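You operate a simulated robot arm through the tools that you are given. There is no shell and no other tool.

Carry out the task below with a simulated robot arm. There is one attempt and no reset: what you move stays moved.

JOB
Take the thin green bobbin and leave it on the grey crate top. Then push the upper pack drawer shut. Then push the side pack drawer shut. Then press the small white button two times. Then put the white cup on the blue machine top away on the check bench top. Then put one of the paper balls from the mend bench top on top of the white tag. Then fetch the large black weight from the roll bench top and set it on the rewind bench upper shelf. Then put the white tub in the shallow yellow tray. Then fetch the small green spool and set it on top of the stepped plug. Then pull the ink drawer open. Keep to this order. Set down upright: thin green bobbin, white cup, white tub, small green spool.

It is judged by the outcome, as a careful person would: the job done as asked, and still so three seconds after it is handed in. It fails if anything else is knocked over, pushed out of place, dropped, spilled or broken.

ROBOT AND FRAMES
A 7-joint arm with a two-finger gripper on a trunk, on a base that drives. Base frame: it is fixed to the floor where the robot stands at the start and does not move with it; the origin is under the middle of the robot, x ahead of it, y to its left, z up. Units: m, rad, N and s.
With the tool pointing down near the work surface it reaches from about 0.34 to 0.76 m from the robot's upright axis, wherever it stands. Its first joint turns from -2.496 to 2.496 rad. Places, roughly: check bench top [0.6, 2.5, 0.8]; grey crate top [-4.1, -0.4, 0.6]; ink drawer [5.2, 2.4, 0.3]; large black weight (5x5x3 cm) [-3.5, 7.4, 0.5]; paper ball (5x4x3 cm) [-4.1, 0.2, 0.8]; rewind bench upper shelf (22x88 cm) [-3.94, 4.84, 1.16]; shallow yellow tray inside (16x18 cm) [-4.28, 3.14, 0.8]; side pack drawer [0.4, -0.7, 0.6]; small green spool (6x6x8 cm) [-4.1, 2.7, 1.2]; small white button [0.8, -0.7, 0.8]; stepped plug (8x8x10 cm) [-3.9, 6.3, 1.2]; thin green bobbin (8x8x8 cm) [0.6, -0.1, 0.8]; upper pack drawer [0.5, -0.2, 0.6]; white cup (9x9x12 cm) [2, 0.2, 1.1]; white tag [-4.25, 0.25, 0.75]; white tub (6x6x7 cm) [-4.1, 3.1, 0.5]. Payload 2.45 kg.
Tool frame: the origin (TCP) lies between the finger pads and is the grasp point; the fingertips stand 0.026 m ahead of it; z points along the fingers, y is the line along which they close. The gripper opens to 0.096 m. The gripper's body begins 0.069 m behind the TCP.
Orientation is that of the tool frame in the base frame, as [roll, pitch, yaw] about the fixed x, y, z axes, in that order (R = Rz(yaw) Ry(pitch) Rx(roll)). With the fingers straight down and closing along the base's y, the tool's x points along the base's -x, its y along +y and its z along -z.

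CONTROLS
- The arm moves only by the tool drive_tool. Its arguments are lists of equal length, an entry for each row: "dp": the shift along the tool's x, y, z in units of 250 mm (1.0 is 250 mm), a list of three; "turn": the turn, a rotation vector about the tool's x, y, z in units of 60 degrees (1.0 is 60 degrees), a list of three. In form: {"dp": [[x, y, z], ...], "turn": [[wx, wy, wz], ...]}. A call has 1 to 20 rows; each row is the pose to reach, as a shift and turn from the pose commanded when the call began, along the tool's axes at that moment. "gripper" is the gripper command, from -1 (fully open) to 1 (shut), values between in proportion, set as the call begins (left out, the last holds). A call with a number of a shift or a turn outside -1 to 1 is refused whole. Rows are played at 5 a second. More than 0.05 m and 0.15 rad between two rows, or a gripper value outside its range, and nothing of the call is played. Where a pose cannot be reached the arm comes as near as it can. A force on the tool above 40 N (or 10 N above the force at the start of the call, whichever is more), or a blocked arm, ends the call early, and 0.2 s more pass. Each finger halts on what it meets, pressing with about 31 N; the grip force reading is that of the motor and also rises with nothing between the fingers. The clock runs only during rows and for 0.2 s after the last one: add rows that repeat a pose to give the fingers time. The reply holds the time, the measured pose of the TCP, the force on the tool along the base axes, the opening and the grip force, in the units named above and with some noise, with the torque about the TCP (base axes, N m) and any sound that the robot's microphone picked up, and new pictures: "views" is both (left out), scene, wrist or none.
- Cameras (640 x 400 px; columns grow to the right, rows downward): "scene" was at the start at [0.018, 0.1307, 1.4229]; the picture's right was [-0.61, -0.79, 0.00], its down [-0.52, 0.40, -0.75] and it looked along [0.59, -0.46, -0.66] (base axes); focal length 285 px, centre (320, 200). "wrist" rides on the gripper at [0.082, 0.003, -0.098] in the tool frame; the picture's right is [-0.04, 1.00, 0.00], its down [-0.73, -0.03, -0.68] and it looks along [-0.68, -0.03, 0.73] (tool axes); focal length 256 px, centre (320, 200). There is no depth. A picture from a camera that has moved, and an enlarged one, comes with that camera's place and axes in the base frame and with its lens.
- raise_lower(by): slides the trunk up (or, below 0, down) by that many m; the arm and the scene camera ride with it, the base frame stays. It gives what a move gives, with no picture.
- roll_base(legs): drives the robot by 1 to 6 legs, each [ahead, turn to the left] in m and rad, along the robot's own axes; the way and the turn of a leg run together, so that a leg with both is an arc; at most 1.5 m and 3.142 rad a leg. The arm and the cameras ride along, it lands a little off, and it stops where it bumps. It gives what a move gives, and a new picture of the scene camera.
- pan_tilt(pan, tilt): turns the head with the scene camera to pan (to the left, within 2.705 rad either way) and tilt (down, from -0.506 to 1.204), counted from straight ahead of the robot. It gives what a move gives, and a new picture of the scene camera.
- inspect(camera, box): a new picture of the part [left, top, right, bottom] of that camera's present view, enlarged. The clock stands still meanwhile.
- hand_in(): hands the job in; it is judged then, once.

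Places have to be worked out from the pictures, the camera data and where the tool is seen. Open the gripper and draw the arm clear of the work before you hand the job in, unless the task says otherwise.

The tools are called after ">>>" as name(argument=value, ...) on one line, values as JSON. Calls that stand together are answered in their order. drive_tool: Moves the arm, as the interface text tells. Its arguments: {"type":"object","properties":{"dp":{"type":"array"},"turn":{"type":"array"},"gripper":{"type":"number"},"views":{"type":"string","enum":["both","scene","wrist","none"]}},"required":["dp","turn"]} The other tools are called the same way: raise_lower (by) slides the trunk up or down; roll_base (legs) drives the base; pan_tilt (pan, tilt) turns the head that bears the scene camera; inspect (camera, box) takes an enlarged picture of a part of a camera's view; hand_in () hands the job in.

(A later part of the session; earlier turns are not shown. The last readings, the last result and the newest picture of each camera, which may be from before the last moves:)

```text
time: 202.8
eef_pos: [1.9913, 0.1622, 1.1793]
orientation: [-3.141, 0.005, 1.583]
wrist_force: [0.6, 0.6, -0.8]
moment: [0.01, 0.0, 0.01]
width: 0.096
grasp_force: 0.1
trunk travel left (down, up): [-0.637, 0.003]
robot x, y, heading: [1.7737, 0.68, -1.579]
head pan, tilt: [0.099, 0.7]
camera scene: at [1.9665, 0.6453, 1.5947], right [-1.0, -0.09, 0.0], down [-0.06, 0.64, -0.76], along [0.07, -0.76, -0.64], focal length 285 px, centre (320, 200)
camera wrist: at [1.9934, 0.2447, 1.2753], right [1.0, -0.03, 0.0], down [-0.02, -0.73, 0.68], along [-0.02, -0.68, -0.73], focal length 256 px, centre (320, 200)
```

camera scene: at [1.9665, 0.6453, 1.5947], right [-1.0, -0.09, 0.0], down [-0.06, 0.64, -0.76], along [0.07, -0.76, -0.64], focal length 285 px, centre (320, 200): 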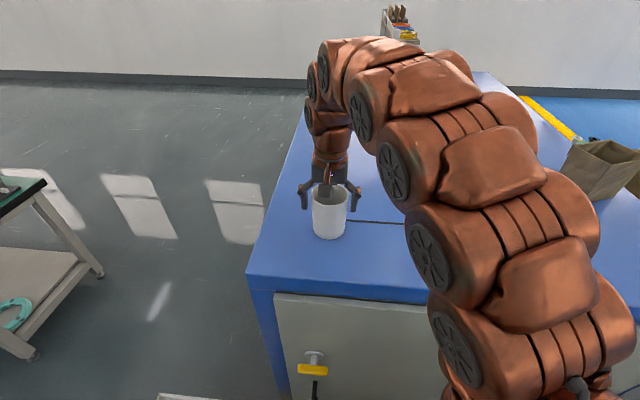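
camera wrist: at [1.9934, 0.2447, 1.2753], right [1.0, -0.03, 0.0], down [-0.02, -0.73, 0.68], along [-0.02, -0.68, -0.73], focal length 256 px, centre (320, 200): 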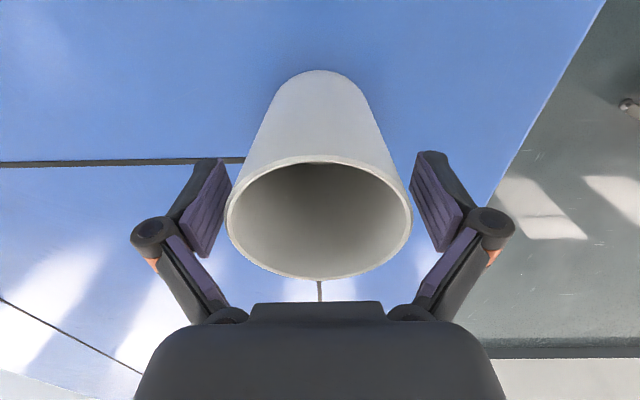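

Pads straddle the cup below the rim. I close.

>>> drive_tool(dp=[[0, 0, 0], [0, 0, 0], [0, 0, 0], [0, 0, 0]], turn=[[0, 0, 0], [0, 0, 0], [0, 0, 0], [0, 0, 0]], gripper=1, views="wrist")

```text
time: 203.8
eef_pos: [1.9905, 0.1618, 1.1795]
orientation: [-3.14, 0.007, 1.582]
wrist_force: [0.7, 1.4, 5.0]
moment: [0.02, 0.09, -0.03]
width: 0.0821
grasp_force: 30.9
trunk travel left (down, up): [-0.637, 0.003]
robot x, y, heading: [1.7768, 0.6758, -1.577]
head pan, tilt: [0.099, 0.7]
camera wrist: at [1.9934, 0.2449, 1.2757], right [1.0, -0.03, 0.0], down [-0.02, -0.73, 0.68], along [-0.02, -0.68, -0.73], focal length 256 px, centre (320, 200)
```

wrist: 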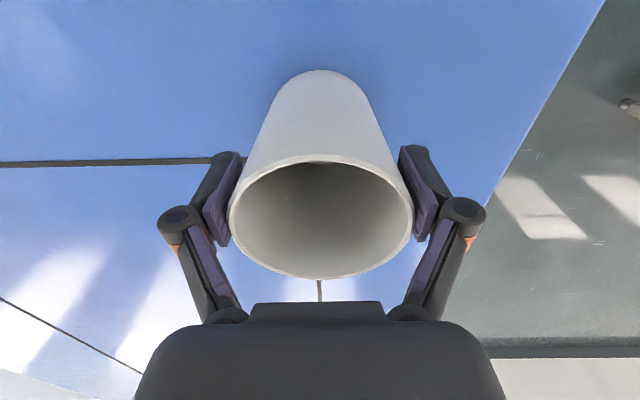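

Gripped at 0.082 m. I lift it a little and check that it holds.

>>> drive_tool(dp=[[0, 0, -0.04], [0, 0, -0.12], [0, 0, -0.2], [0, 0, -0.28], [0, 0, -0.34], [0, 0, -0.34]], turn=[[0, 0, 0], [0, 0, 0], [0, 0, 0], [0, 0, 0], [0, 0, 0], [0, 0, 0]], views="both")

```text
time: 205.2
eef_pos: [1.9908, 0.1615, 1.2623]
orientation: [-3.139, 0.005, 1.58]
wrist_force: [0.0, 0.1, -0.8]
moment: [0.05, -0.01, -0.04]
width: 0.0825
grasp_force: 31.1
trunk travel left (down, up): [-0.637, 0.003]
robot x, y, heading: [1.7736, 0.6809, -1.581]
head pan, tilt: [0.099, 0.7]
camera scene: at [1.9665, 0.6453, 1.5947], right [-1.0, -0.09, 0.0], down [-0.06, 0.64, -0.76], along [0.07, -0.76, -0.64], focal length 285 px, centre (320, 200)
camera wrist: at [1.9938, 0.245, 1.3599], right [1.0, -0.03, 0.0], down [-0.02, -0.73, 0.68], along [-0.02, -0.68, -0.73], focal length 256 px, centre (320, 200)
```

scene: 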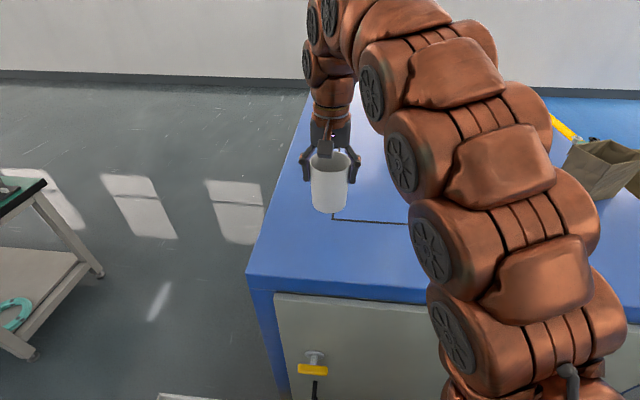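
wrist: 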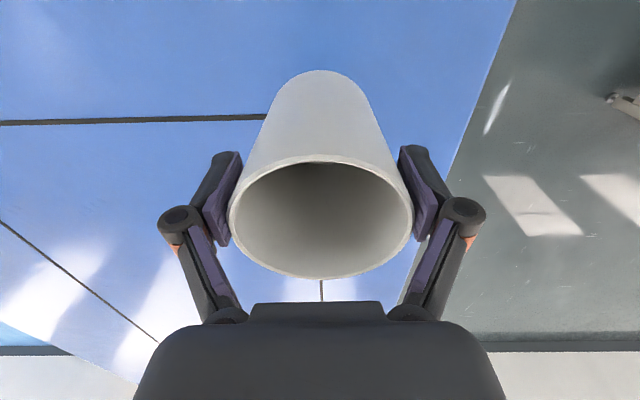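

The cup is held firmly. I back straight out, then tuck the arm in and turn toward the check bench.

>>> roll_base(legs=[[-0.7, 0]])

>>> drive_tool(dp=[[0.1, -0.1, 0], [0.2, -0.22, 0], [0.3, -0.34, 0], [0.35, -0.46, 0], [0.35, -0.58, 0], [0.35, -0.7, 0], [0.35, -0.7, 0]], turn=[[0, 0, 0], [0, 0, 0], [0, 0, 0], [0, 0, 0], [0, 0, 0], [0, 0, 0], [0, 0, 0]], views="none")

>>> roll_base(legs=[[0, -1.57]])

>>> pan_tilt(pan=-0.1, tilt=0.5)

```text
time: 209.0
eef_pos: [1.993, 0.8539, 1.2631]
orientation: [-3.141, 0.005, 1.573]
wrist_force: [-0.1, 0.8, -0.8]
moment: [0.01, -0.01, 0.0]
width: 0.082
grasp_force: 30.6
trunk travel left (down, up): [-0.637, 0.003]
robot x, y, heading: [1.7758, 1.3724, -1.581]
head pan, tilt: [0.099, 0.7]
camera scene: at [1.9726, 1.3376, 1.5947], right [-1.0, -0.09, 0.0], down [-0.06, 0.64, -0.76], along [0.07, -0.76, -0.64], focal length 285 px, centre (320, 200)
```

scene: 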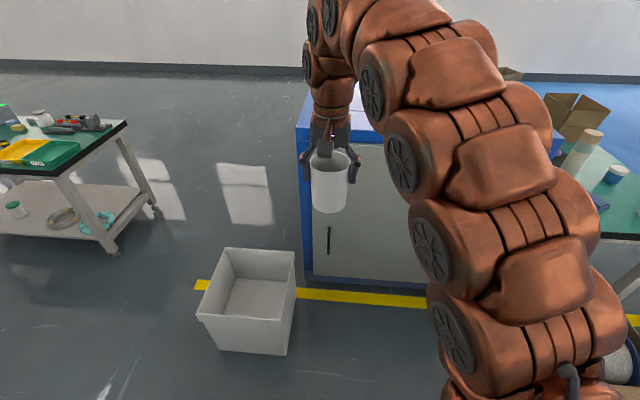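

```text
time: 210.6
eef_pos: [1.8178, 0.9424, 1.2632]
orientation: [-3.141, 0.006, 1.574]
wrist_force: [0.4, -0.1, -1.1]
moment: [0.01, -0.01, 0.02]
width: 0.0819
grasp_force: 31.2
trunk travel left (down, up): [-0.637, 0.003]
robot x, y, heading: [1.782, 1.3771, -1.585]
head pan, tilt: [0.099, 0.7]
```

```text
time: 214.9
eef_pos: [1.3464, 1.3553, 1.2631]
orientation: [-3.14, 0.005, -0.04]
wrist_force: [-0.7, 0.0, -1.4]
moment: [0.0, -0.02, -0.03]
width: 0.0816
grasp_force: 30.7
trunk travel left (down, up): [-0.637, 0.003]
robot x, y, heading: [1.787, 1.3763, 3.084]
head pan, tilt: [0.099, 0.7]
camera scene: at [1.7376, 1.1866, 1.5948], right [-0.04, 1.0, 0.0], down [0.64, 0.03, -0.76], along [-0.76, -0.03, -0.64], focal length 285 px, centre (320, 200)
```

scene: 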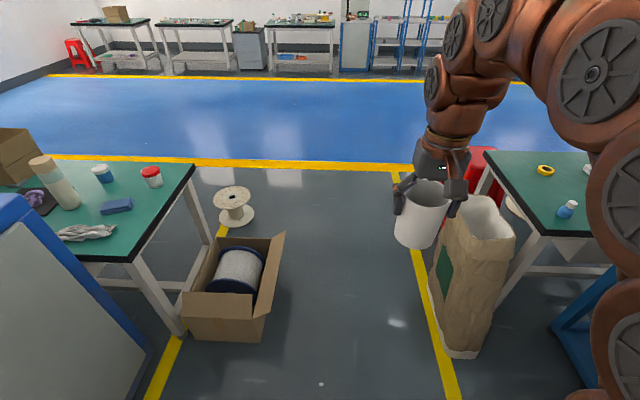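

```text
time: 215.7
eef_pos: [1.3482, 1.3553, 1.2631]
orientation: [-3.139, 0.005, -0.039]
wrist_force: [0.1, 0.3, -1.1]
moment: [0.01, 0.0, -0.01]
width: 0.0816
grasp_force: 30.6
trunk travel left (down, up): [-0.637, 0.003]
robot x, y, heading: [1.7778, 1.3731, 3.087]
head pan, tilt: [-0.099, 0.499]
camera scene: at [1.7325, 1.2043, 1.6124], right [0.15, 0.99, 0.0], down [0.47, -0.07, -0.88], along [-0.87, 0.13, -0.48], focal length 285 px, centre (320, 200)
```

scene: 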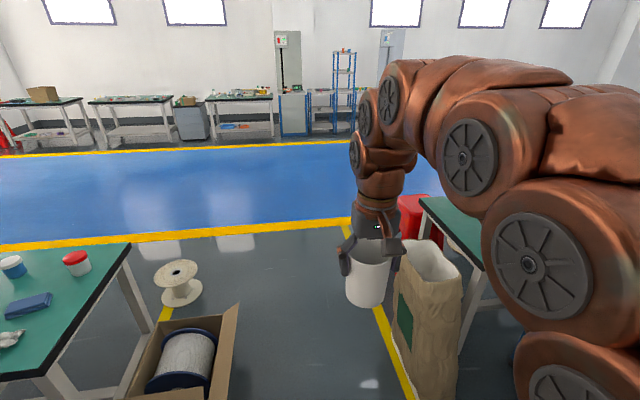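

The lane back is clear: bag at x 0.7–1.07, y≥1.83, box below y≈0.95. I drive 1.45 m and turn to face the check bench.

>>> roll_base(legs=[[1.45, 0], [0, -1.51]])

>>> pan_tilt(pan=0.0, tilt=0.75)

>>> inspect(camera="wrist", box=[0, 0, 640, 400])

```text
time: 226.6
eef_pos: [0.2832, 1.8992, 1.2634]
orientation: [-3.14, 0.004, -1.559]
wrist_force: [0.6, -0.5, -1.0]
moment: [0.03, 0.04, 0.02]
width: 0.0816
grasp_force: 30.9
trunk travel left (down, up): [-0.637, 0.003]
robot x, y, heading: [0.3259, 1.4694, 1.572]
head pan, tilt: [-0.099, 0.499]
camera scene: at [0.1528, 1.5091, 1.6125], right [0.99, -0.1, 0.0], down [-0.05, -0.48, -0.88], along [0.09, 0.87, -0.48], focal length 285 px, centre (320, 200)
```

scene: 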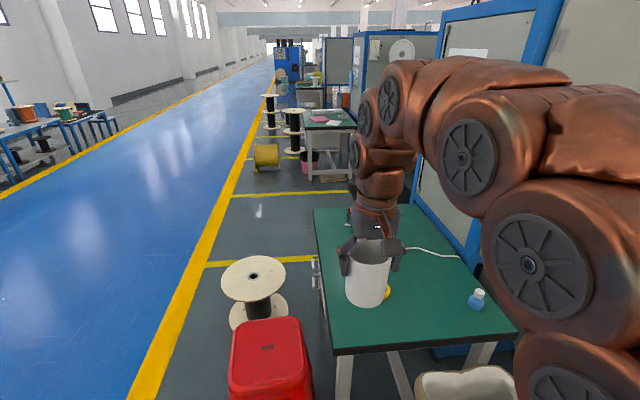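

```text
time: 227.3
eef_pos: [0.2827, 1.8986, 1.2632]
orientation: [-3.14, 0.007, -1.56]
wrist_force: [0.0, -0.5, -1.6]
moment: [-0.01, -0.02, -0.04]
width: 0.0818
grasp_force: 30.9
trunk travel left (down, up): [-0.637, 0.003]
robot x, y, heading: [0.3216, 1.467, 1.571]
head pan, tilt: [0.0, 0.75]
camera scene: at [0.1438, 1.5014, 1.5906], right [1.0, 0.0, 0.0], down [0.0, -0.68, -0.73], along [0.0, 0.73, -0.68], focal length 285 px, centre (320, 200)
```

scene: 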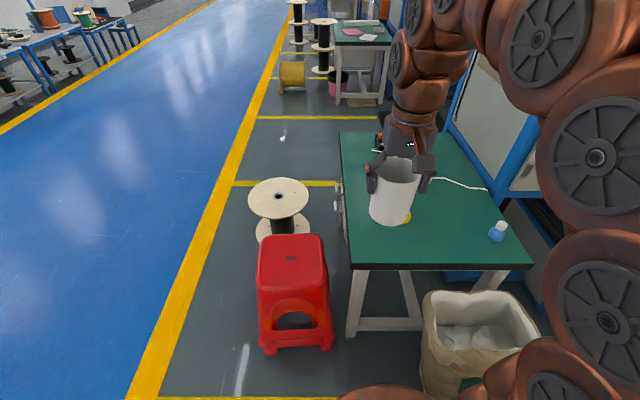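

```text
1.00 times, centred on (320, 200) of wrist (not enlarged: the box is as wide or as high as the picture)
camera zoom: at [0.2804, 1.8179, 1.3605], right [-1.0, 0.03, 0.0], down [0.02, 0.73, 0.68], along [0.02, 0.68, -0.73], focal length 256 px, centre (320, 200)
```

zoom: 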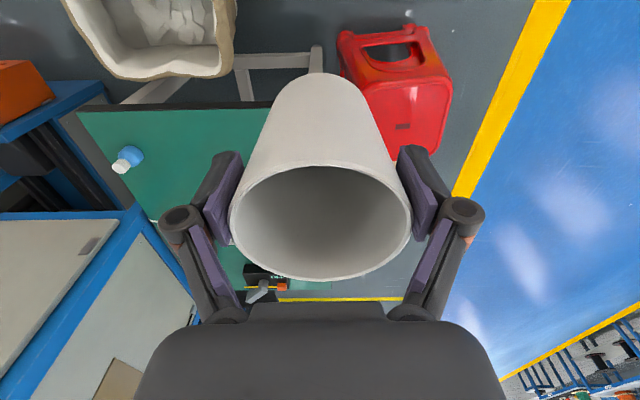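

Bench near edge is at y≈2.07 (x 0.25–0.89); tape roll at (0.49, 2.30), bottle at (0.83, 2.22). I'll set the cup at about (0.37, 2.20); first lower the trunk and roll 0.1 m closer.

>>> raise_lower(by=-0.2)

>>> roll_base(legs=[[0.1, 0]])

>>> drive_tool(dp=[[-0.14, -0.07, 0.05], [-0.28, -0.14, 0.1], [-0.42, -0.21, 0.15], [-0.56, -0.28, 0.2], [-0.7, -0.35, 0.25], [-0.8, -0.35, 0.35], [-0.8, -0.35, 0.45], [-0.8, -0.35, 0.45]], turn=[[0, 0, 0], [0, 0, 0], [0, 0, 0], [0, 0, 0], [0, 0, 0], [0, 0, 0], [0, 0, 0], [0, 0, 0]])

```text
time: 229.5
eef_pos: [0.2815, 1.9, 1.0645]
orientation: [-3.141, 0.006, -1.56]
wrist_force: [1.1, 0.0, -0.4]
moment: [0.02, -0.01, 0.0]
width: 0.0815
grasp_force: 30.8
trunk travel left (down, up): [-0.437, 0.203]
robot x, y, heading: [0.3255, 1.4698, 1.57]
head pan, tilt: [0.0, 0.75]
```

```text
time: 230.7
eef_pos: [0.2826, 1.9996, 1.0634]
orientation: [-3.141, 0.006, -1.56]
wrist_force: [0.1, 0.4, -0.2]
moment: [-0.03, -0.02, 0.0]
width: 0.0816
grasp_force: 30.6
trunk travel left (down, up): [-0.437, 0.203]
robot x, y, heading: [0.3267, 1.5696, 1.568]
head pan, tilt: [0.0, 0.75]
camera scene: at [0.1441, 1.6016, 1.3905], right [1.0, 0.0, 0.0], down [0.0, -0.68, -0.73], along [0.0, 0.73, -0.68], focal length 285 px, centre (320, 200)
```

scene: 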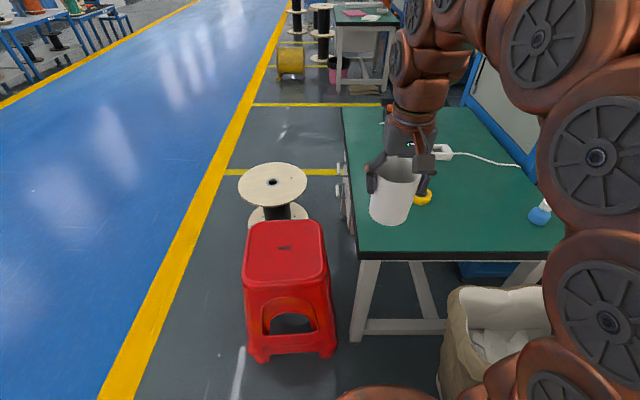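

```text
time: 232.4
eef_pos: [0.3704, 2.2011, 0.9528]
orientation: [-3.141, 0.007, -1.559]
wrist_force: [-0.4, 0.3, -1.4]
moment: [-0.02, 0.04, -0.02]
width: 0.0813
grasp_force: 31.8
trunk travel left (down, up): [-0.437, 0.203]
robot x, y, heading: [0.3242, 1.5712, 1.57]
head pan, tilt: [0.0, 0.75]
camera scene: at [0.1442, 1.6017, 1.3905], right [1.0, 0.0, 0.0], down [0.0, -0.68, -0.73], along [0.0, 0.73, -0.68], focal length 285 px, centre (320, 200)
camera wrist: at [0.3678, 2.1196, 1.0505], right [-1.0, 0.03, 0.0], down [0.02, 0.73, 0.68], along [0.02, 0.68, -0.73], focal length 256 px, centre (320, 200)
```

scene: 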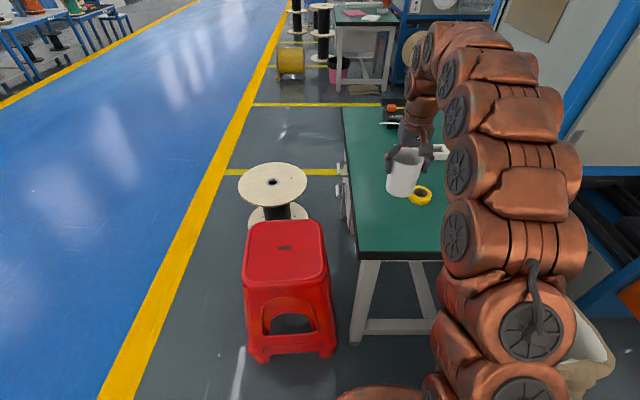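
wrist: 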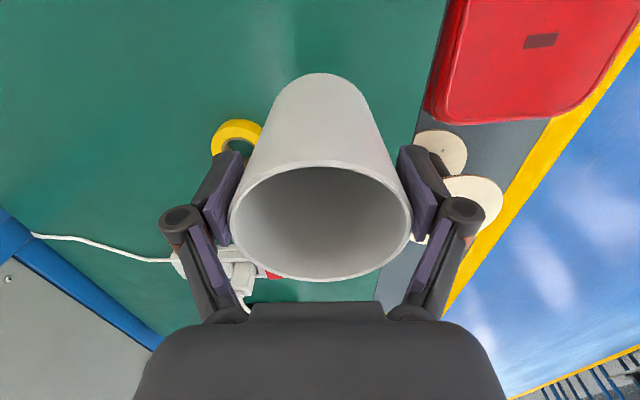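

Tape at about (0.476, 2.277), well clear. I lower the cup to about 1 cm above the bench.

>>> drive_tool(dp=[[0, 0, 0.1], [0, 0, 0.2], [0, 0, 0.29], [0, 0, 0.36], [0, 0, 0.38], [0, 0, 0.38]], turn=[[0, 0, 0], [0, 0, 0], [0, 0, 0], [0, 0, 0], [0, 0, 0], [0, 0, 0]])

>>> inspect(camera="scene", box=[340, 100, 480, 260])

```text
time: 233.8
eef_pos: [0.3688, 2.2021, 0.8572]
orientation: [-3.139, 0.006, -1.559]
wrist_force: [1.0, -0.4, -1.9]
moment: [0.0, 0.0, 0.0]
width: 0.0816
grasp_force: 31.0
trunk travel left (down, up): [-0.437, 0.203]
robot x, y, heading: [0.3286, 1.567, 1.567]
head pan, tilt: [0.0, 0.75]
camera scene: at [0.1442, 1.6017, 1.3905], right [1.0, 0.0, 0.0], down [0.0, -0.68, -0.73], along [0.0, 0.73, -0.68], focal length 285 px, centre (320, 200)
camera wrist: at [0.3671, 2.1206, 0.9546], right [-1.0, 0.03, 0.0], down [0.02, 0.73, 0.68], along [0.02, 0.68, -0.73], focal length 256 px, centre (320, 200)
```

scene: 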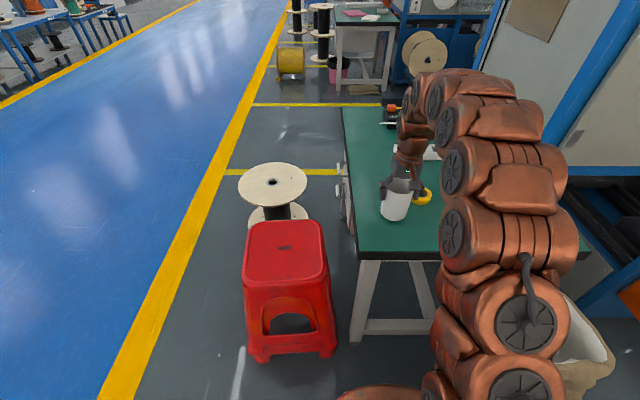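
wrist: 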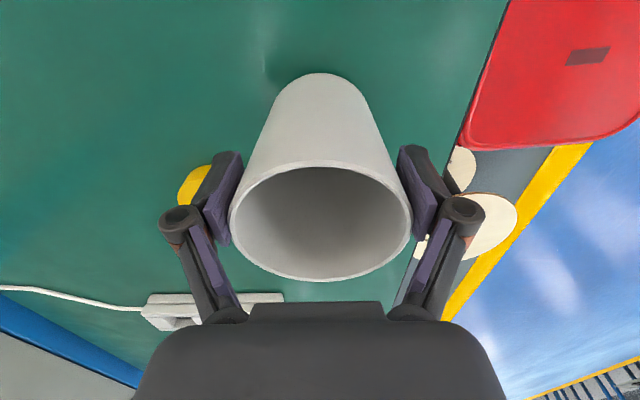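

```text
2.50 times, centred on (410, 180) of scene
camera zoom: at [0.1442, 1.6017, 1.3905], right [1.0, 0.0, 0.0], down [0.0, -0.68, -0.73], along [0.0, 0.73, -0.68], focal length 712 px, centre (95, 250)
```

zoom: 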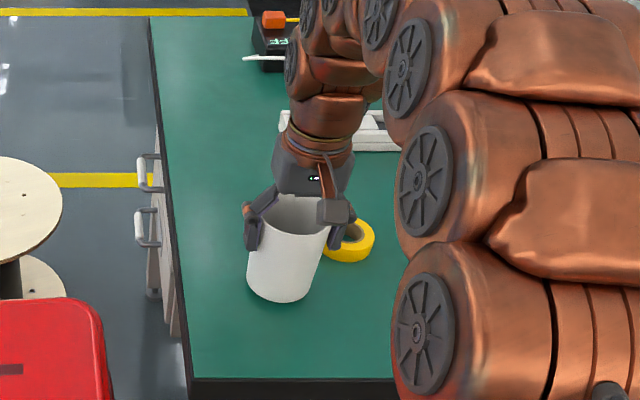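

Cup base is close to the bench. I lower in 2–3 mm steps until it touches.

>>> drive_tool(dp=[[0, 0, 0.012], [0, 0, 0.024], [0, 0, 0.036]], turn=[[0, 0, 0], [0, 0, 0], [0, 0, 0]], views="none")

```text
time: 234.7
eef_pos: [0.3687, 2.2004, 0.8492]
orientation: [3.141, 0.004, -1.561]
wrist_force: [0.5, -2.6, 3.2]
moment: [-0.01, -0.06, 0.03]
width: 0.0815
grasp_force: 31.0
trunk travel left (down, up): [-0.437, 0.203]
robot x, y, heading: [0.3245, 1.5617, 1.567]
head pan, tilt: [0.0, 0.75]
```

Contact (force changed from -1.9 to +3 N). I open the gripper.

>>> drive_tool(dp=[[0, 0, 0.004], [0, 0, 0.004], [0, 0, 0.004], [0, 0, 0.004]], turn=[[0, 0, 0], [0, 0, 0], [0, 0, 0], [0, 0, 0]], gripper=-1, views="wrist")

```text
time: 235.7
eef_pos: [0.3684, 2.2015, 0.8467]
orientation: [-3.14, 0.007, -1.56]
wrist_force: [-0.3, 0.2, 0.6]
moment: [0.0, 0.03, -0.01]
width: 0.0962
grasp_force: 0.1
trunk travel left (down, up): [-0.437, 0.203]
robot x, y, heading: [0.3251, 1.5668, 1.572]
head pan, tilt: [0.0, 0.75]
camera wrist: at [0.3665, 2.1199, 0.9447], right [-1.0, 0.03, 0.0], down [0.02, 0.73, 0.68], along [0.02, 0.68, -0.73], focal length 256 px, centre (320, 200)
```

wrist: 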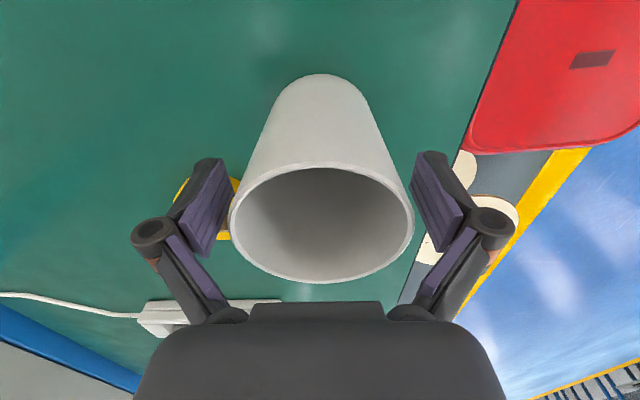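

Released; margins on both sides look even. I lift straight up.

>>> drive_tool(dp=[[0, 0, -0.05], [0, 0, -0.12], [0, 0, -0.25], [0, 0, -0.4], [0, 0, -0.55], [0, 0, -0.7], [0, 0, -0.8]], turn=[[0, 0, 0], [0, 0, 0], [0, 0, 0], [0, 0, 0], [0, 0, 0], [0, 0, 0], [0, 0, 0]], views="both")

```text
time: 237.2
eef_pos: [0.3699, 2.1994, 1.0469]
orientation: [-3.14, 0.006, -1.56]
wrist_force: [0.7, -0.6, -0.7]
moment: [0.0, -0.01, -0.01]
width: 0.0958
grasp_force: 0.1
trunk travel left (down, up): [-0.437, 0.203]
robot x, y, heading: [0.3248, 1.5675, 1.565]
head pan, tilt: [0.0, 0.75]
camera scene: at [0.1442, 1.6017, 1.3905], right [1.0, 0.0, 0.0], down [0.0, -0.68, -0.73], along [0.0, 0.73, -0.68], focal length 285 px, centre (320, 200)
camera wrist: at [0.3671, 2.1185, 1.1452], right [-1.0, 0.03, 0.0], down [0.02, 0.73, 0.68], along [0.02, 0.68, -0.73], focal length 256 px, centre (320, 200)
```

scene: 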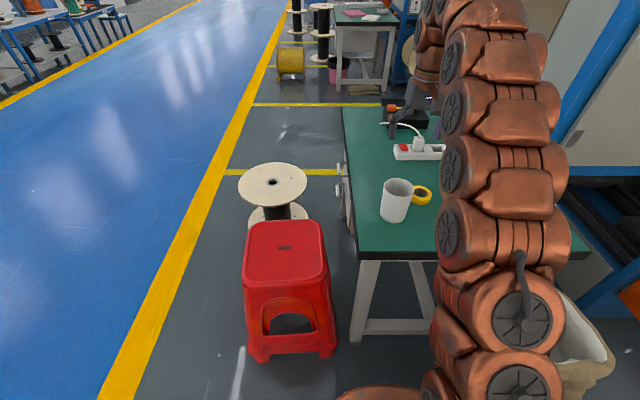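
wrist: 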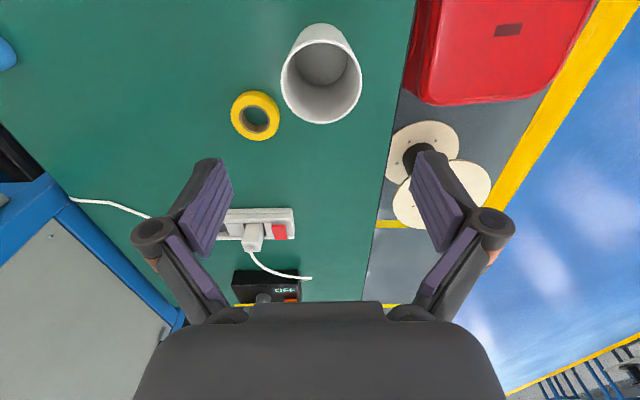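

The cup is upright on the check bench. I tuck the arm, back out, and drive across the aisle to the mend bench for the paper balls.

>>> drive_tool(dp=[[0.12, 0.05, 0], [0.26, 0.1, 0], [0.4, 0.15, 0], [0.54, 0.2, 0], [0.68, 0.22, 0], [0.76, 0.22, 0]], turn=[[0, 0, 0], [0, 0, 0], [0, 0, 0], [0, 0, 0], [0, 0, 0], [0, 0, 0]], views="none")

>>> roll_base(legs=[[-0.35, 0], [0, 1.82]])

>>> pan_tilt(pan=0, tilt=0.4)

```text
time: 238.7
eef_pos: [0.3162, 2.01, 1.0451]
orientation: [3.14, 0.008, -1.56]
wrist_force: [0.0, -0.2, 0.7]
moment: [0.0, -0.02, -0.03]
width: 0.0962
grasp_force: 0.1
trunk travel left (down, up): [-0.437, 0.203]
robot x, y, heading: [0.3229, 1.5718, 1.569]
head pan, tilt: [0.0, 0.75]
```

```text
time: 245.3
eef_pos: [-0.1015, 1.0941, 1.0459]
orientation: [3.141, 0.007, 0.272]
wrist_force: [-0.5, -0.3, -0.1]
moment: [-0.01, -0.03, -0.01]
width: 0.0958
grasp_force: 0.0
trunk travel left (down, up): [-0.437, 0.203]
robot x, y, heading: [0.3232, 1.2161, -2.884]
head pan, tilt: [0.0, 0.75]
camera scene: at [0.3388, 1.0318, 1.3905], right [-0.26, 0.97, 0.0], down [0.66, 0.17, -0.73], along [-0.71, -0.19, -0.68], focal length 285 px, centre (320, 200)
```

scene: 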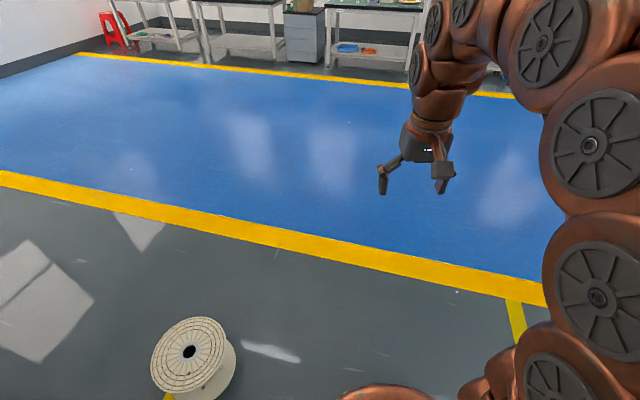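

```text
time: 246.2
eef_pos: [-0.1028, 1.093, 1.0459]
orientation: [3.141, 0.006, 0.273]
wrist_force: [0.3, 0.5, -0.2]
moment: [-0.02, -0.02, -0.03]
width: 0.096
grasp_force: 0.0
trunk travel left (down, up): [-0.437, 0.203]
robot x, y, heading: [0.3216, 1.2156, -2.879]
head pan, tilt: [0.0, 0.4]
camera scene: at [0.3294, 1.0293, 1.4215], right [-0.26, 0.97, 0.0], down [0.38, 0.1, -0.92], along [-0.89, -0.24, -0.39], focal length 285 px, centre (320, 200)
```

scene: 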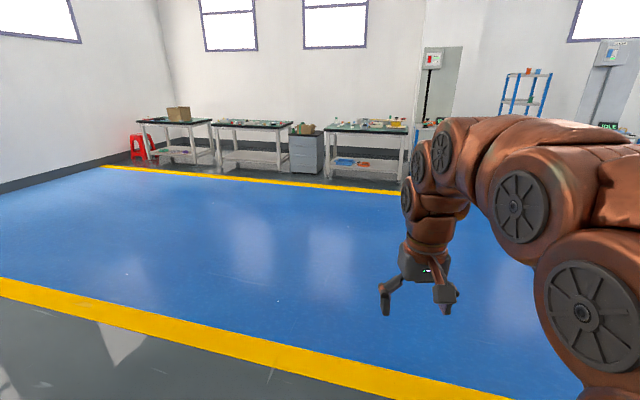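

The way is clear. I drive 3.4 m across the aisle.

>>> roll_base(legs=[[1.5, 0], [1.5, 0], [0.35, -0.25]])

>>> pan_tilt(pan=0, tilt=0.6)

```text
time: 262.5
eef_pos: [-3.346, 0.3175, 1.0458]
orientation: [-3.141, 0.006, 0.045]
wrist_force: [-0.3, -0.8, 0.1]
moment: [0.0, -0.01, 0.02]
width: 0.0962
grasp_force: 0.0
trunk travel left (down, up): [-0.437, 0.203]
robot x, y, heading: [-2.9086, 0.3403, -3.111]
head pan, tilt: [0.0, 0.4]
camera scene: at [-2.9419, 0.1578, 1.4216], right [-0.03, 1.0, 0.0], down [0.39, 0.01, -0.92], along [-0.92, -0.03, -0.39], focal length 285 px, centre (320, 200)
```

scene: 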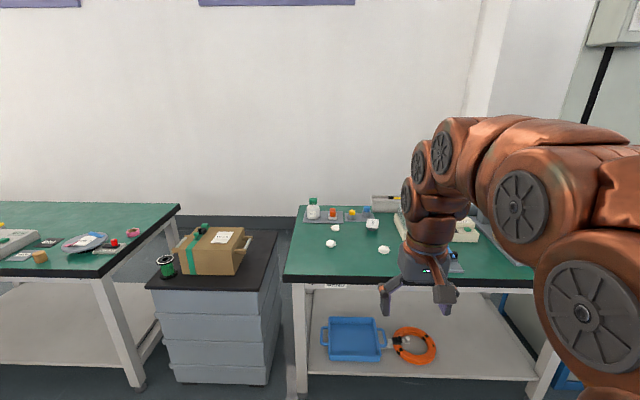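

```text
time: 263.2
eef_pos: [-3.3483, 0.3176, 1.0468]
orientation: [-3.141, 0.008, 0.043]
wrist_force: [-0.2, 0.5, -1.5]
moment: [0.03, 0.03, 0.03]
width: 0.096
grasp_force: 0.1
trunk travel left (down, up): [-0.437, 0.203]
robot x, y, heading: [-2.9102, 0.3421, -3.112]
head pan, tilt: [0.0, 0.6]
camera scene: at [-2.9377, 0.1579, 1.4034], right [-0.03, 1.0, 0.0], down [0.56, 0.02, -0.83], along [-0.83, -0.02, -0.56], focal length 285 px, centre (320, 200)
```

scene: 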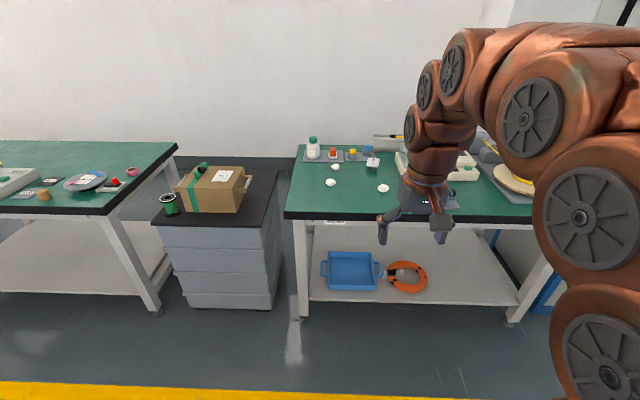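

>>> inspect(camera="scene", box=[280, 120, 500, 230])

>>> inspect(camera="wrist", box=[0, 0, 640, 400])

```text
2.91 times, centred on (390, 175) of scene
camera zoom: at [-2.9377, 0.1579, 1.4034], right [-0.03, 1.0, 0.0], down [0.56, 0.02, -0.83], along [-0.83, -0.02, -0.56], focal length 828 px, centre (116, 273)
```

zoom: 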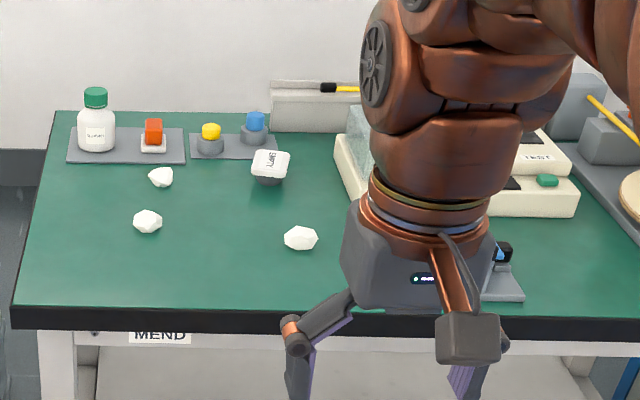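

```text
1.00 times, centred on (320, 200) of wrist (not enlarged: the box is as wide or as high as the picture)
camera zoom: at [-3.2647, 0.3187, 1.1431], right [0.0, -1.0, 0.0], down [-0.73, 0.0, 0.68], along [-0.68, 0.0, -0.73], focal length 256 px, centre (320, 200)
```

zoom: 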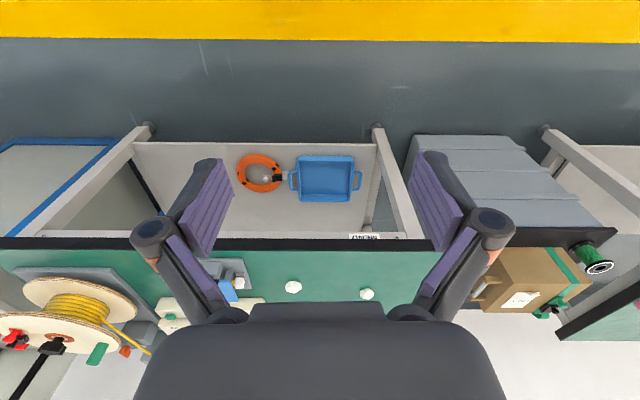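

Three white balls at about (-4.04, 0.18), (-4.18, 0.20), (-3.99, 0.41) and a white piece marked EMPTY near (-4.18, 0.38). I drive 0.48 m closer to identify the white tag from above.

>>> roll_base(legs=[[0.48, 0]])

>>> pan_tilt(pan=0.1, tilt=0.7)

>>> inspect(camera="scene", box=[300, 130, 480, 240])

>>> inspect(camera="wrist", box=[0, 0, 640, 400])

```text
time: 266.1
eef_pos: [-3.8271, 0.3031, 1.0445]
orientation: [3.141, 0.007, 0.045]
wrist_force: [-1.0, 0.4, -0.1]
moment: [-0.02, -0.01, 0.02]
width: 0.0959
grasp_force: 0.0
trunk travel left (down, up): [-0.437, 0.203]
robot x, y, heading: [-3.3881, 0.3257, -3.11]
head pan, tilt: [0.0, 0.6]
camera scene: at [-3.4182, 0.1434, 1.4034], right [-0.03, 1.0, 0.0], down [0.56, 0.02, -0.83], along [-0.82, -0.03, -0.56], focal length 285 px, centre (320, 200)
```

scene: 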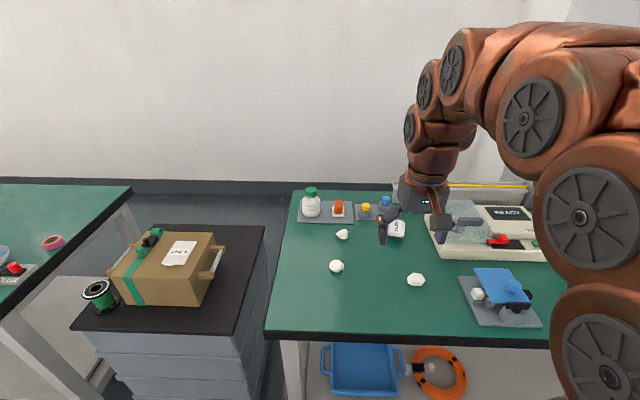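

```text
time: 266.8
eef_pos: [-3.8279, 0.3021, 1.0457]
orientation: [-3.141, 0.006, 0.044]
wrist_force: [-0.3, 0.0, -0.6]
moment: [0.01, -0.02, 0.03]
width: 0.0957
grasp_force: 0.1
trunk travel left (down, up): [-0.437, 0.203]
robot x, y, heading: [-3.3863, 0.3256, -3.115]
head pan, tilt: [0.099, 0.7]
camera scene: at [-3.4141, 0.1351, 1.3948], right [-0.13, 0.99, 0.0], down [0.64, 0.08, -0.77], along [-0.76, -0.1, -0.64], focal length 285 px, centre (320, 200)
```

scene: 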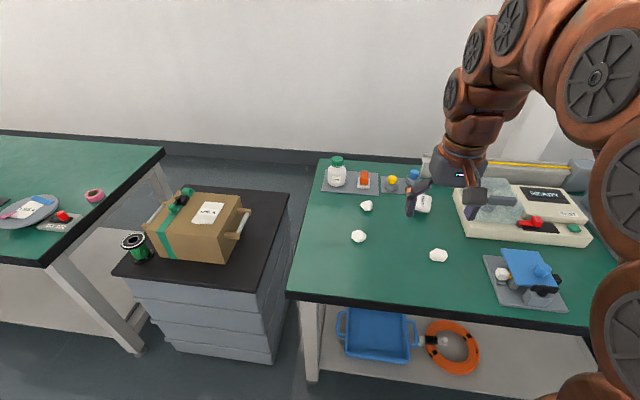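

```text
3.56 times, centred on (390, 185) of scene
camera zoom: at [-3.4141, 0.1351, 1.3948], right [-0.13, 0.99, 0.0], down [0.64, 0.08, -0.77], along [-0.76, -0.1, -0.64], focal length 1012 px, centre (71, 253)
```

zoom: 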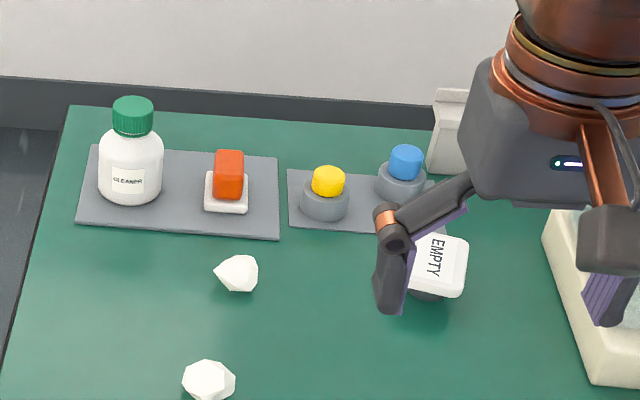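

```text
1.00 times, centred on (320, 200) of wrist (not enlarged: the box is as wide or as high as the picture)
camera zoom: at [-3.7455, 0.3034, 1.1431], right [0.01, -1.0, 0.0], down [-0.73, 0.0, 0.68], along [-0.68, 0.0, -0.73], focal length 256 px, centre (320, 200)
```

zoom: 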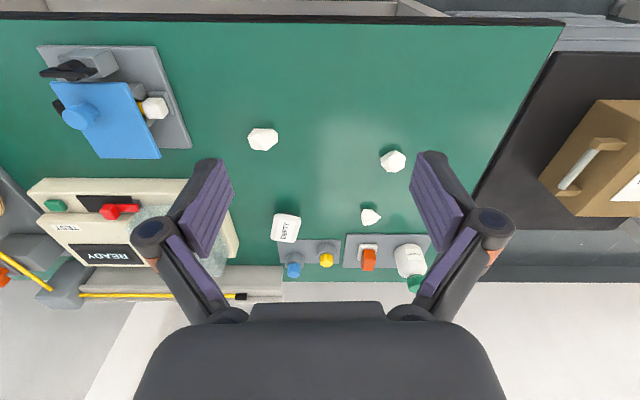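

I need a closer look at the EMPTY piece and the area near (-4.25, 0.25) to decide which is the white tag.

>>> inspect(camera="wrist", box=[230, 180, 450, 300])

>>> inspect(camera="wrist", box=[20, 20, 300, 200])

>>> inspect(camera="wrist", box=[0, 160, 240, 310])

```text
2.91 times, centred on (340, 240) of wrist
camera zoom: at [-3.7455, 0.3034, 1.1431], right [0.01, -1.0, 0.0], down [-0.73, 0.0, 0.68], along [-0.68, 0.0, -0.73], focal length 745 px, centre (262, 84)
```

zoom: 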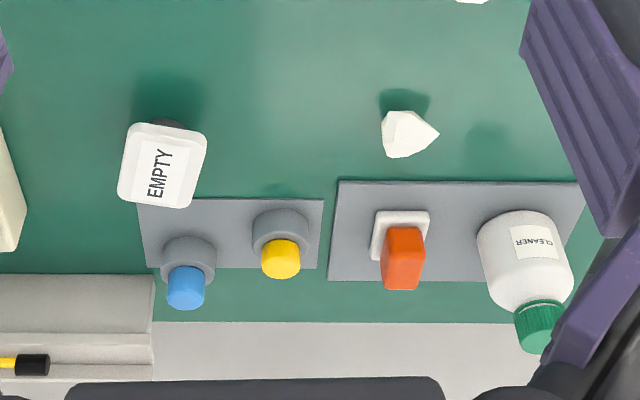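

```text
2.22 times, centred on (160, 110) of wrist
camera zoom: at [-3.7455, 0.3034, 1.1431], right [0.01, -1.0, 0.0], down [-0.73, 0.0, 0.68], along [-0.68, 0.0, -0.73], focal length 569 px, centre (676, 400)
```

zoom: 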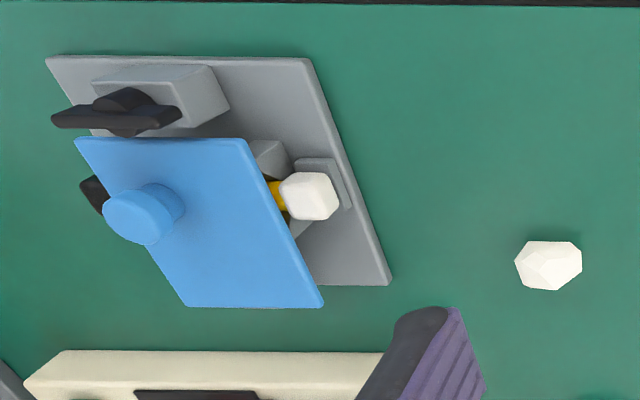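

```text
2.67 times, centred on (120, 235) of wrist
camera zoom: at [-3.7455, 0.3034, 1.1431], right [0.01, -1.0, 0.0], down [-0.73, 0.0, 0.68], along [-0.68, 0.0, -0.73], focal length 683 px, centre (853, 107)
```

zoom: 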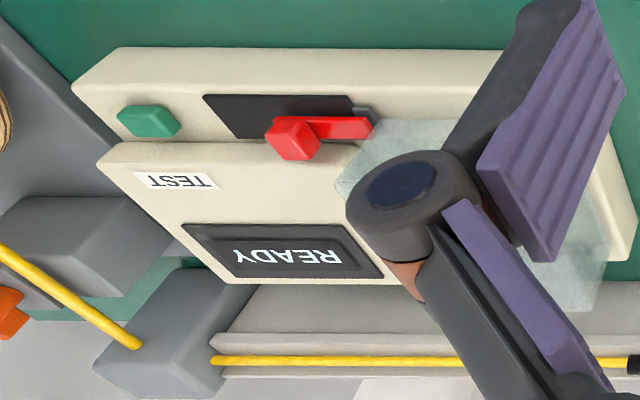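

The EMPTY plate is the likeliest white tag; I move the wrist camera nearer for a better look at its shape and height.

>>> drive_tool(dp=[[-0.1, -0.06, 0.05], [-0.2, -0.12, 0.1], [-0.3, -0.18, 0.15], [-0.36, -0.24, 0.2], [-0.4, -0.28, 0.25], [-0.4, -0.28, 0.25]], turn=[[0, 0, 0], [0, 0, 0], [0, 0, 0], [0, 0, 0], [0, 0, 0], [0, 0, 0]], gripper=-1)

>>> inspect(camera="scene", box=[300, 140, 480, 280])

```text
time: 268.2
eef_pos: [-3.9326, 0.3679, 0.9841]
orientation: [-3.139, 0.007, 0.046]
wrist_force: [0.4, 0.1, 0.3]
moment: [-0.01, 0.01, 0.0]
width: 0.0962
grasp_force: 0.0
trunk travel left (down, up): [-0.437, 0.203]
robot x, y, heading: [-3.3896, 0.3246, -3.11]
head pan, tilt: [0.099, 0.7]
camera scene: at [-3.4141, 0.1351, 1.3948], right [-0.13, 0.99, 0.0], down [0.64, 0.08, -0.76], along [-0.76, -0.1, -0.64], focal length 285 px, centre (320, 200)
camera wrist: at [-3.8501, 0.369, 1.0813], right [0.01, -1.0, 0.0], down [-0.73, 0.0, 0.68], along [-0.68, 0.0, -0.73], focal length 256 px, centre (320, 200)
```

scene: 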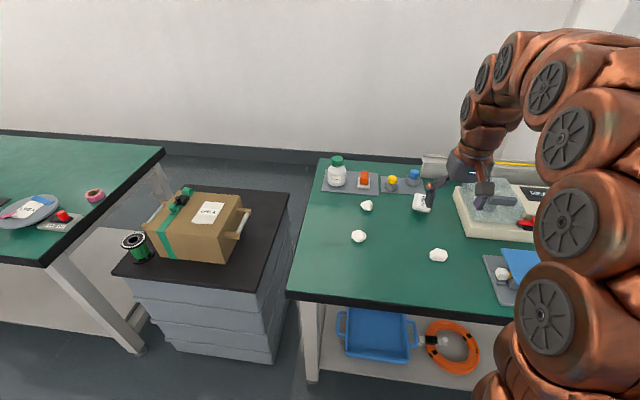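
wrist: 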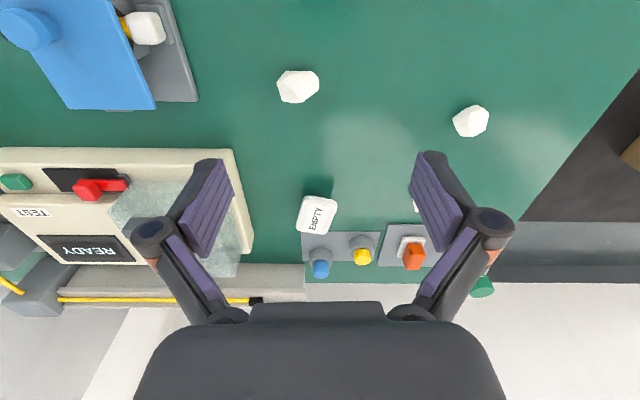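

```text
2.86 times, centred on (390, 210) of scene
camera zoom: at [-3.4141, 0.1351, 1.3948], right [-0.13, 0.99, 0.0], down [0.64, 0.08, -0.76], along [-0.76, -0.1, -0.64], focal length 813 px, centre (120, 171)
```

zoom: 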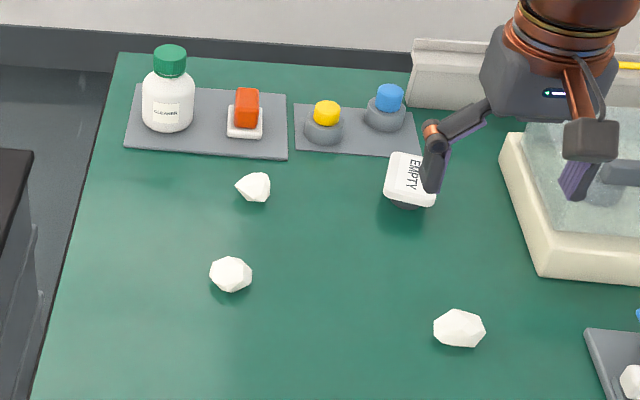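

The EMPTY plate is a white tag on a small dark foot, centre about (-4.161, 0.3725, 0.787). I'll use the nearest ball at about (-3.959, 0.395); moving above it with the gripper open.

>>> drive_tool(dp=[[-0.05, -0.05, 0.1], [-0.1, -0.113, 0.2], [-0.1, -0.113, 0.35], [-0.1, -0.113, 0.48], [-0.1, -0.113, 0.536], [-0.1, -0.113, 0.536]], turn=[[0, 0, 0], [0, 0, 0], [0, 0, 0], [0, 0, 0], [0, 0, 0], [0, 0, 0]], gripper=-0.6, views="wrist")

```text
time: 269.6
eef_pos: [-3.9584, 0.3955, 0.8506]
orientation: [3.141, 0.006, 0.046]
wrist_force: [0.4, 0.1, 0.1]
moment: [0.02, 0.0, 0.05]
width: 0.0765
grasp_force: 0.1
trunk travel left (down, up): [-0.437, 0.203]
robot x, y, heading: [-3.3851, 0.3243, -3.11]
head pan, tilt: [0.099, 0.7]
camera wrist: at [-3.8768, 0.3964, 0.9481], right [0.01, -1.0, 0.0], down [-0.73, 0.0, 0.68], along [-0.68, 0.0, -0.73], focal length 256 px, centre (320, 200)
```

wrist: 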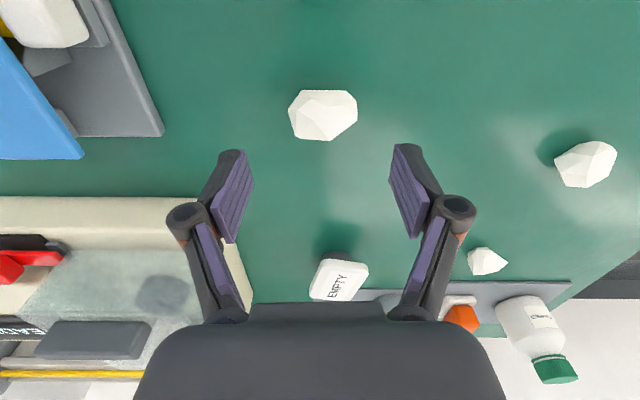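

The ball is centred under the gripper (about 5 cm wide). I descend with fingertips stopping just above the bench.

>>> drive_tool(dp=[[-0.008, 0, 0.08], [-0.008, 0, 0.16], [-0.008, 0, 0.22], [-0.008, 0, 0.26], [-0.008, 0, 0.275], [-0.008, 0, 0.275]], turn=[[0, 0, 0], [0, 0, 0], [0, 0, 0], [0, 0, 0], [0, 0, 0], [0, 0, 0]], views="wrist")

```text
time: 271.0
eef_pos: [-3.9611, 0.3936, 0.7817]
orientation: [-3.14, 0.007, 0.044]
wrist_force: [0.0, -0.3, -0.9]
moment: [0.02, 0.02, 0.0]
width: 0.0768
grasp_force: 0.0
trunk travel left (down, up): [-0.437, 0.203]
robot x, y, heading: [-3.3876, 0.3271, -3.11]
head pan, tilt: [0.099, 0.7]
camera wrist: at [-3.878, 0.3958, 0.878], right [0.01, -1.0, 0.0], down [-0.73, 0.0, 0.68], along [-0.68, 0.0, -0.73], focal length 256 px, centre (320, 200)
```

wrist: 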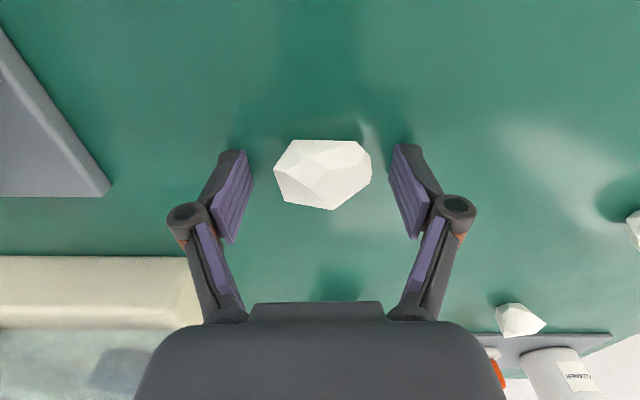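

The ball sits between the pads. I close on it.

>>> drive_tool(dp=[[0, 0, 0], [0, 0, 0], [0, 0, 0], [0, 0, 0], [0, 0, 0]], turn=[[0, 0, 0], [0, 0, 0], [0, 0, 0], [0, 0, 0], [0, 0, 0]], gripper=1, views="wrist")

```text
time: 271.8
eef_pos: [-3.9627, 0.3929, 0.7844]
orientation: [3.141, 0.016, 0.049]
wrist_force: [8.8, -8.8, 34.3]
moment: [-0.74, -0.62, -0.02]
width: 0.0432
grasp_force: 35.4
trunk travel left (down, up): [-0.437, 0.203]
robot x, y, heading: [-3.3842, 0.3258, -3.102]
head pan, tilt: [0.099, 0.7]
stopped in row 4: the force on the tool passed its limit at 43 N (the readings are from after the stop); the commanded pose is now the measured one
camera wrist: at [-3.878, 0.3938, 0.8817], right [0.01, -1.0, 0.0], down [-0.72, 0.0, 0.69], along [-0.69, 0.0, -0.72], focal length 256 px, centre (320, 200)
```

wrist: 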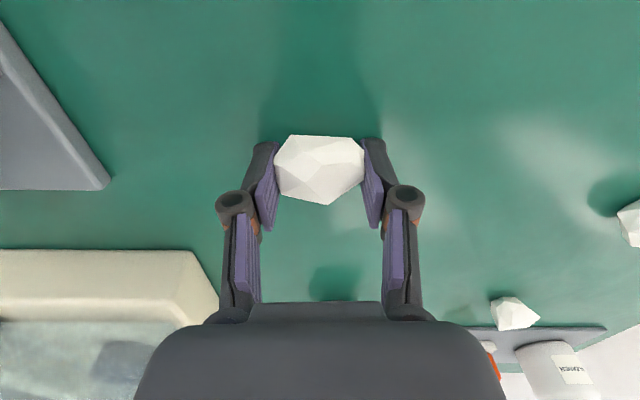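

The ball is held at 0.043 m; the fingertips pressed on the bench as they closed (34 N up). I lift right away.

>>> drive_tool(dp=[[0, 0, -0.04], [0, 0, -0.12], [0, 0, -0.24], [0, 0, -0.36], [0, 0, -0.36], [0, 0, -0.36]], turn=[[0, 0, 0], [0, 0, 0], [0, 0, 0], [0, 0, 0], [0, 0, 0], [0, 0, 0]], gripper=1, views="both")

```text
time: 273.2
eef_pos: [-3.9612, 0.3939, 0.8734]
orientation: [-3.141, 0.011, 0.046]
wrist_force: [-0.8, -0.1, -0.8]
moment: [-0.01, -0.01, -0.01]
width: 0.0394
grasp_force: 31.1
trunk travel left (down, up): [-0.437, 0.203]
robot x, y, heading: [-3.3848, 0.329, -3.109]
head pan, tilt: [0.099, 0.7]
camera scene: at [-3.414, 0.1351, 1.3948], right [-0.13, 0.99, 0.0], down [0.64, 0.08, -0.76], along [-0.76, -0.1, -0.64], focal length 285 px, centre (320, 200)
camera wrist: at [-3.878, 0.3956, 0.9698], right [0.01, -1.0, 0.0], down [-0.73, 0.0, 0.69], along [-0.69, 0.0, -0.73], focal length 256 px, centre (320, 200)
```

scene: 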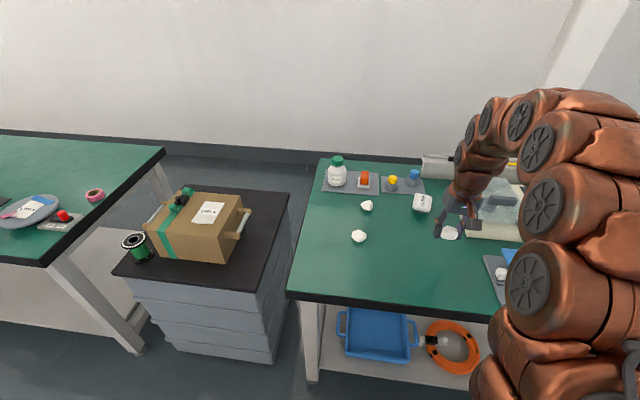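
wrist: 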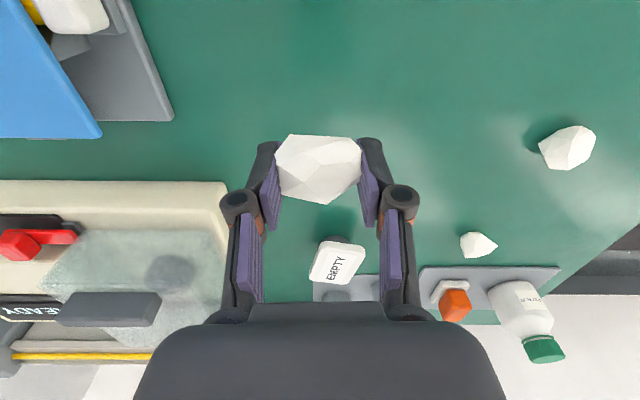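

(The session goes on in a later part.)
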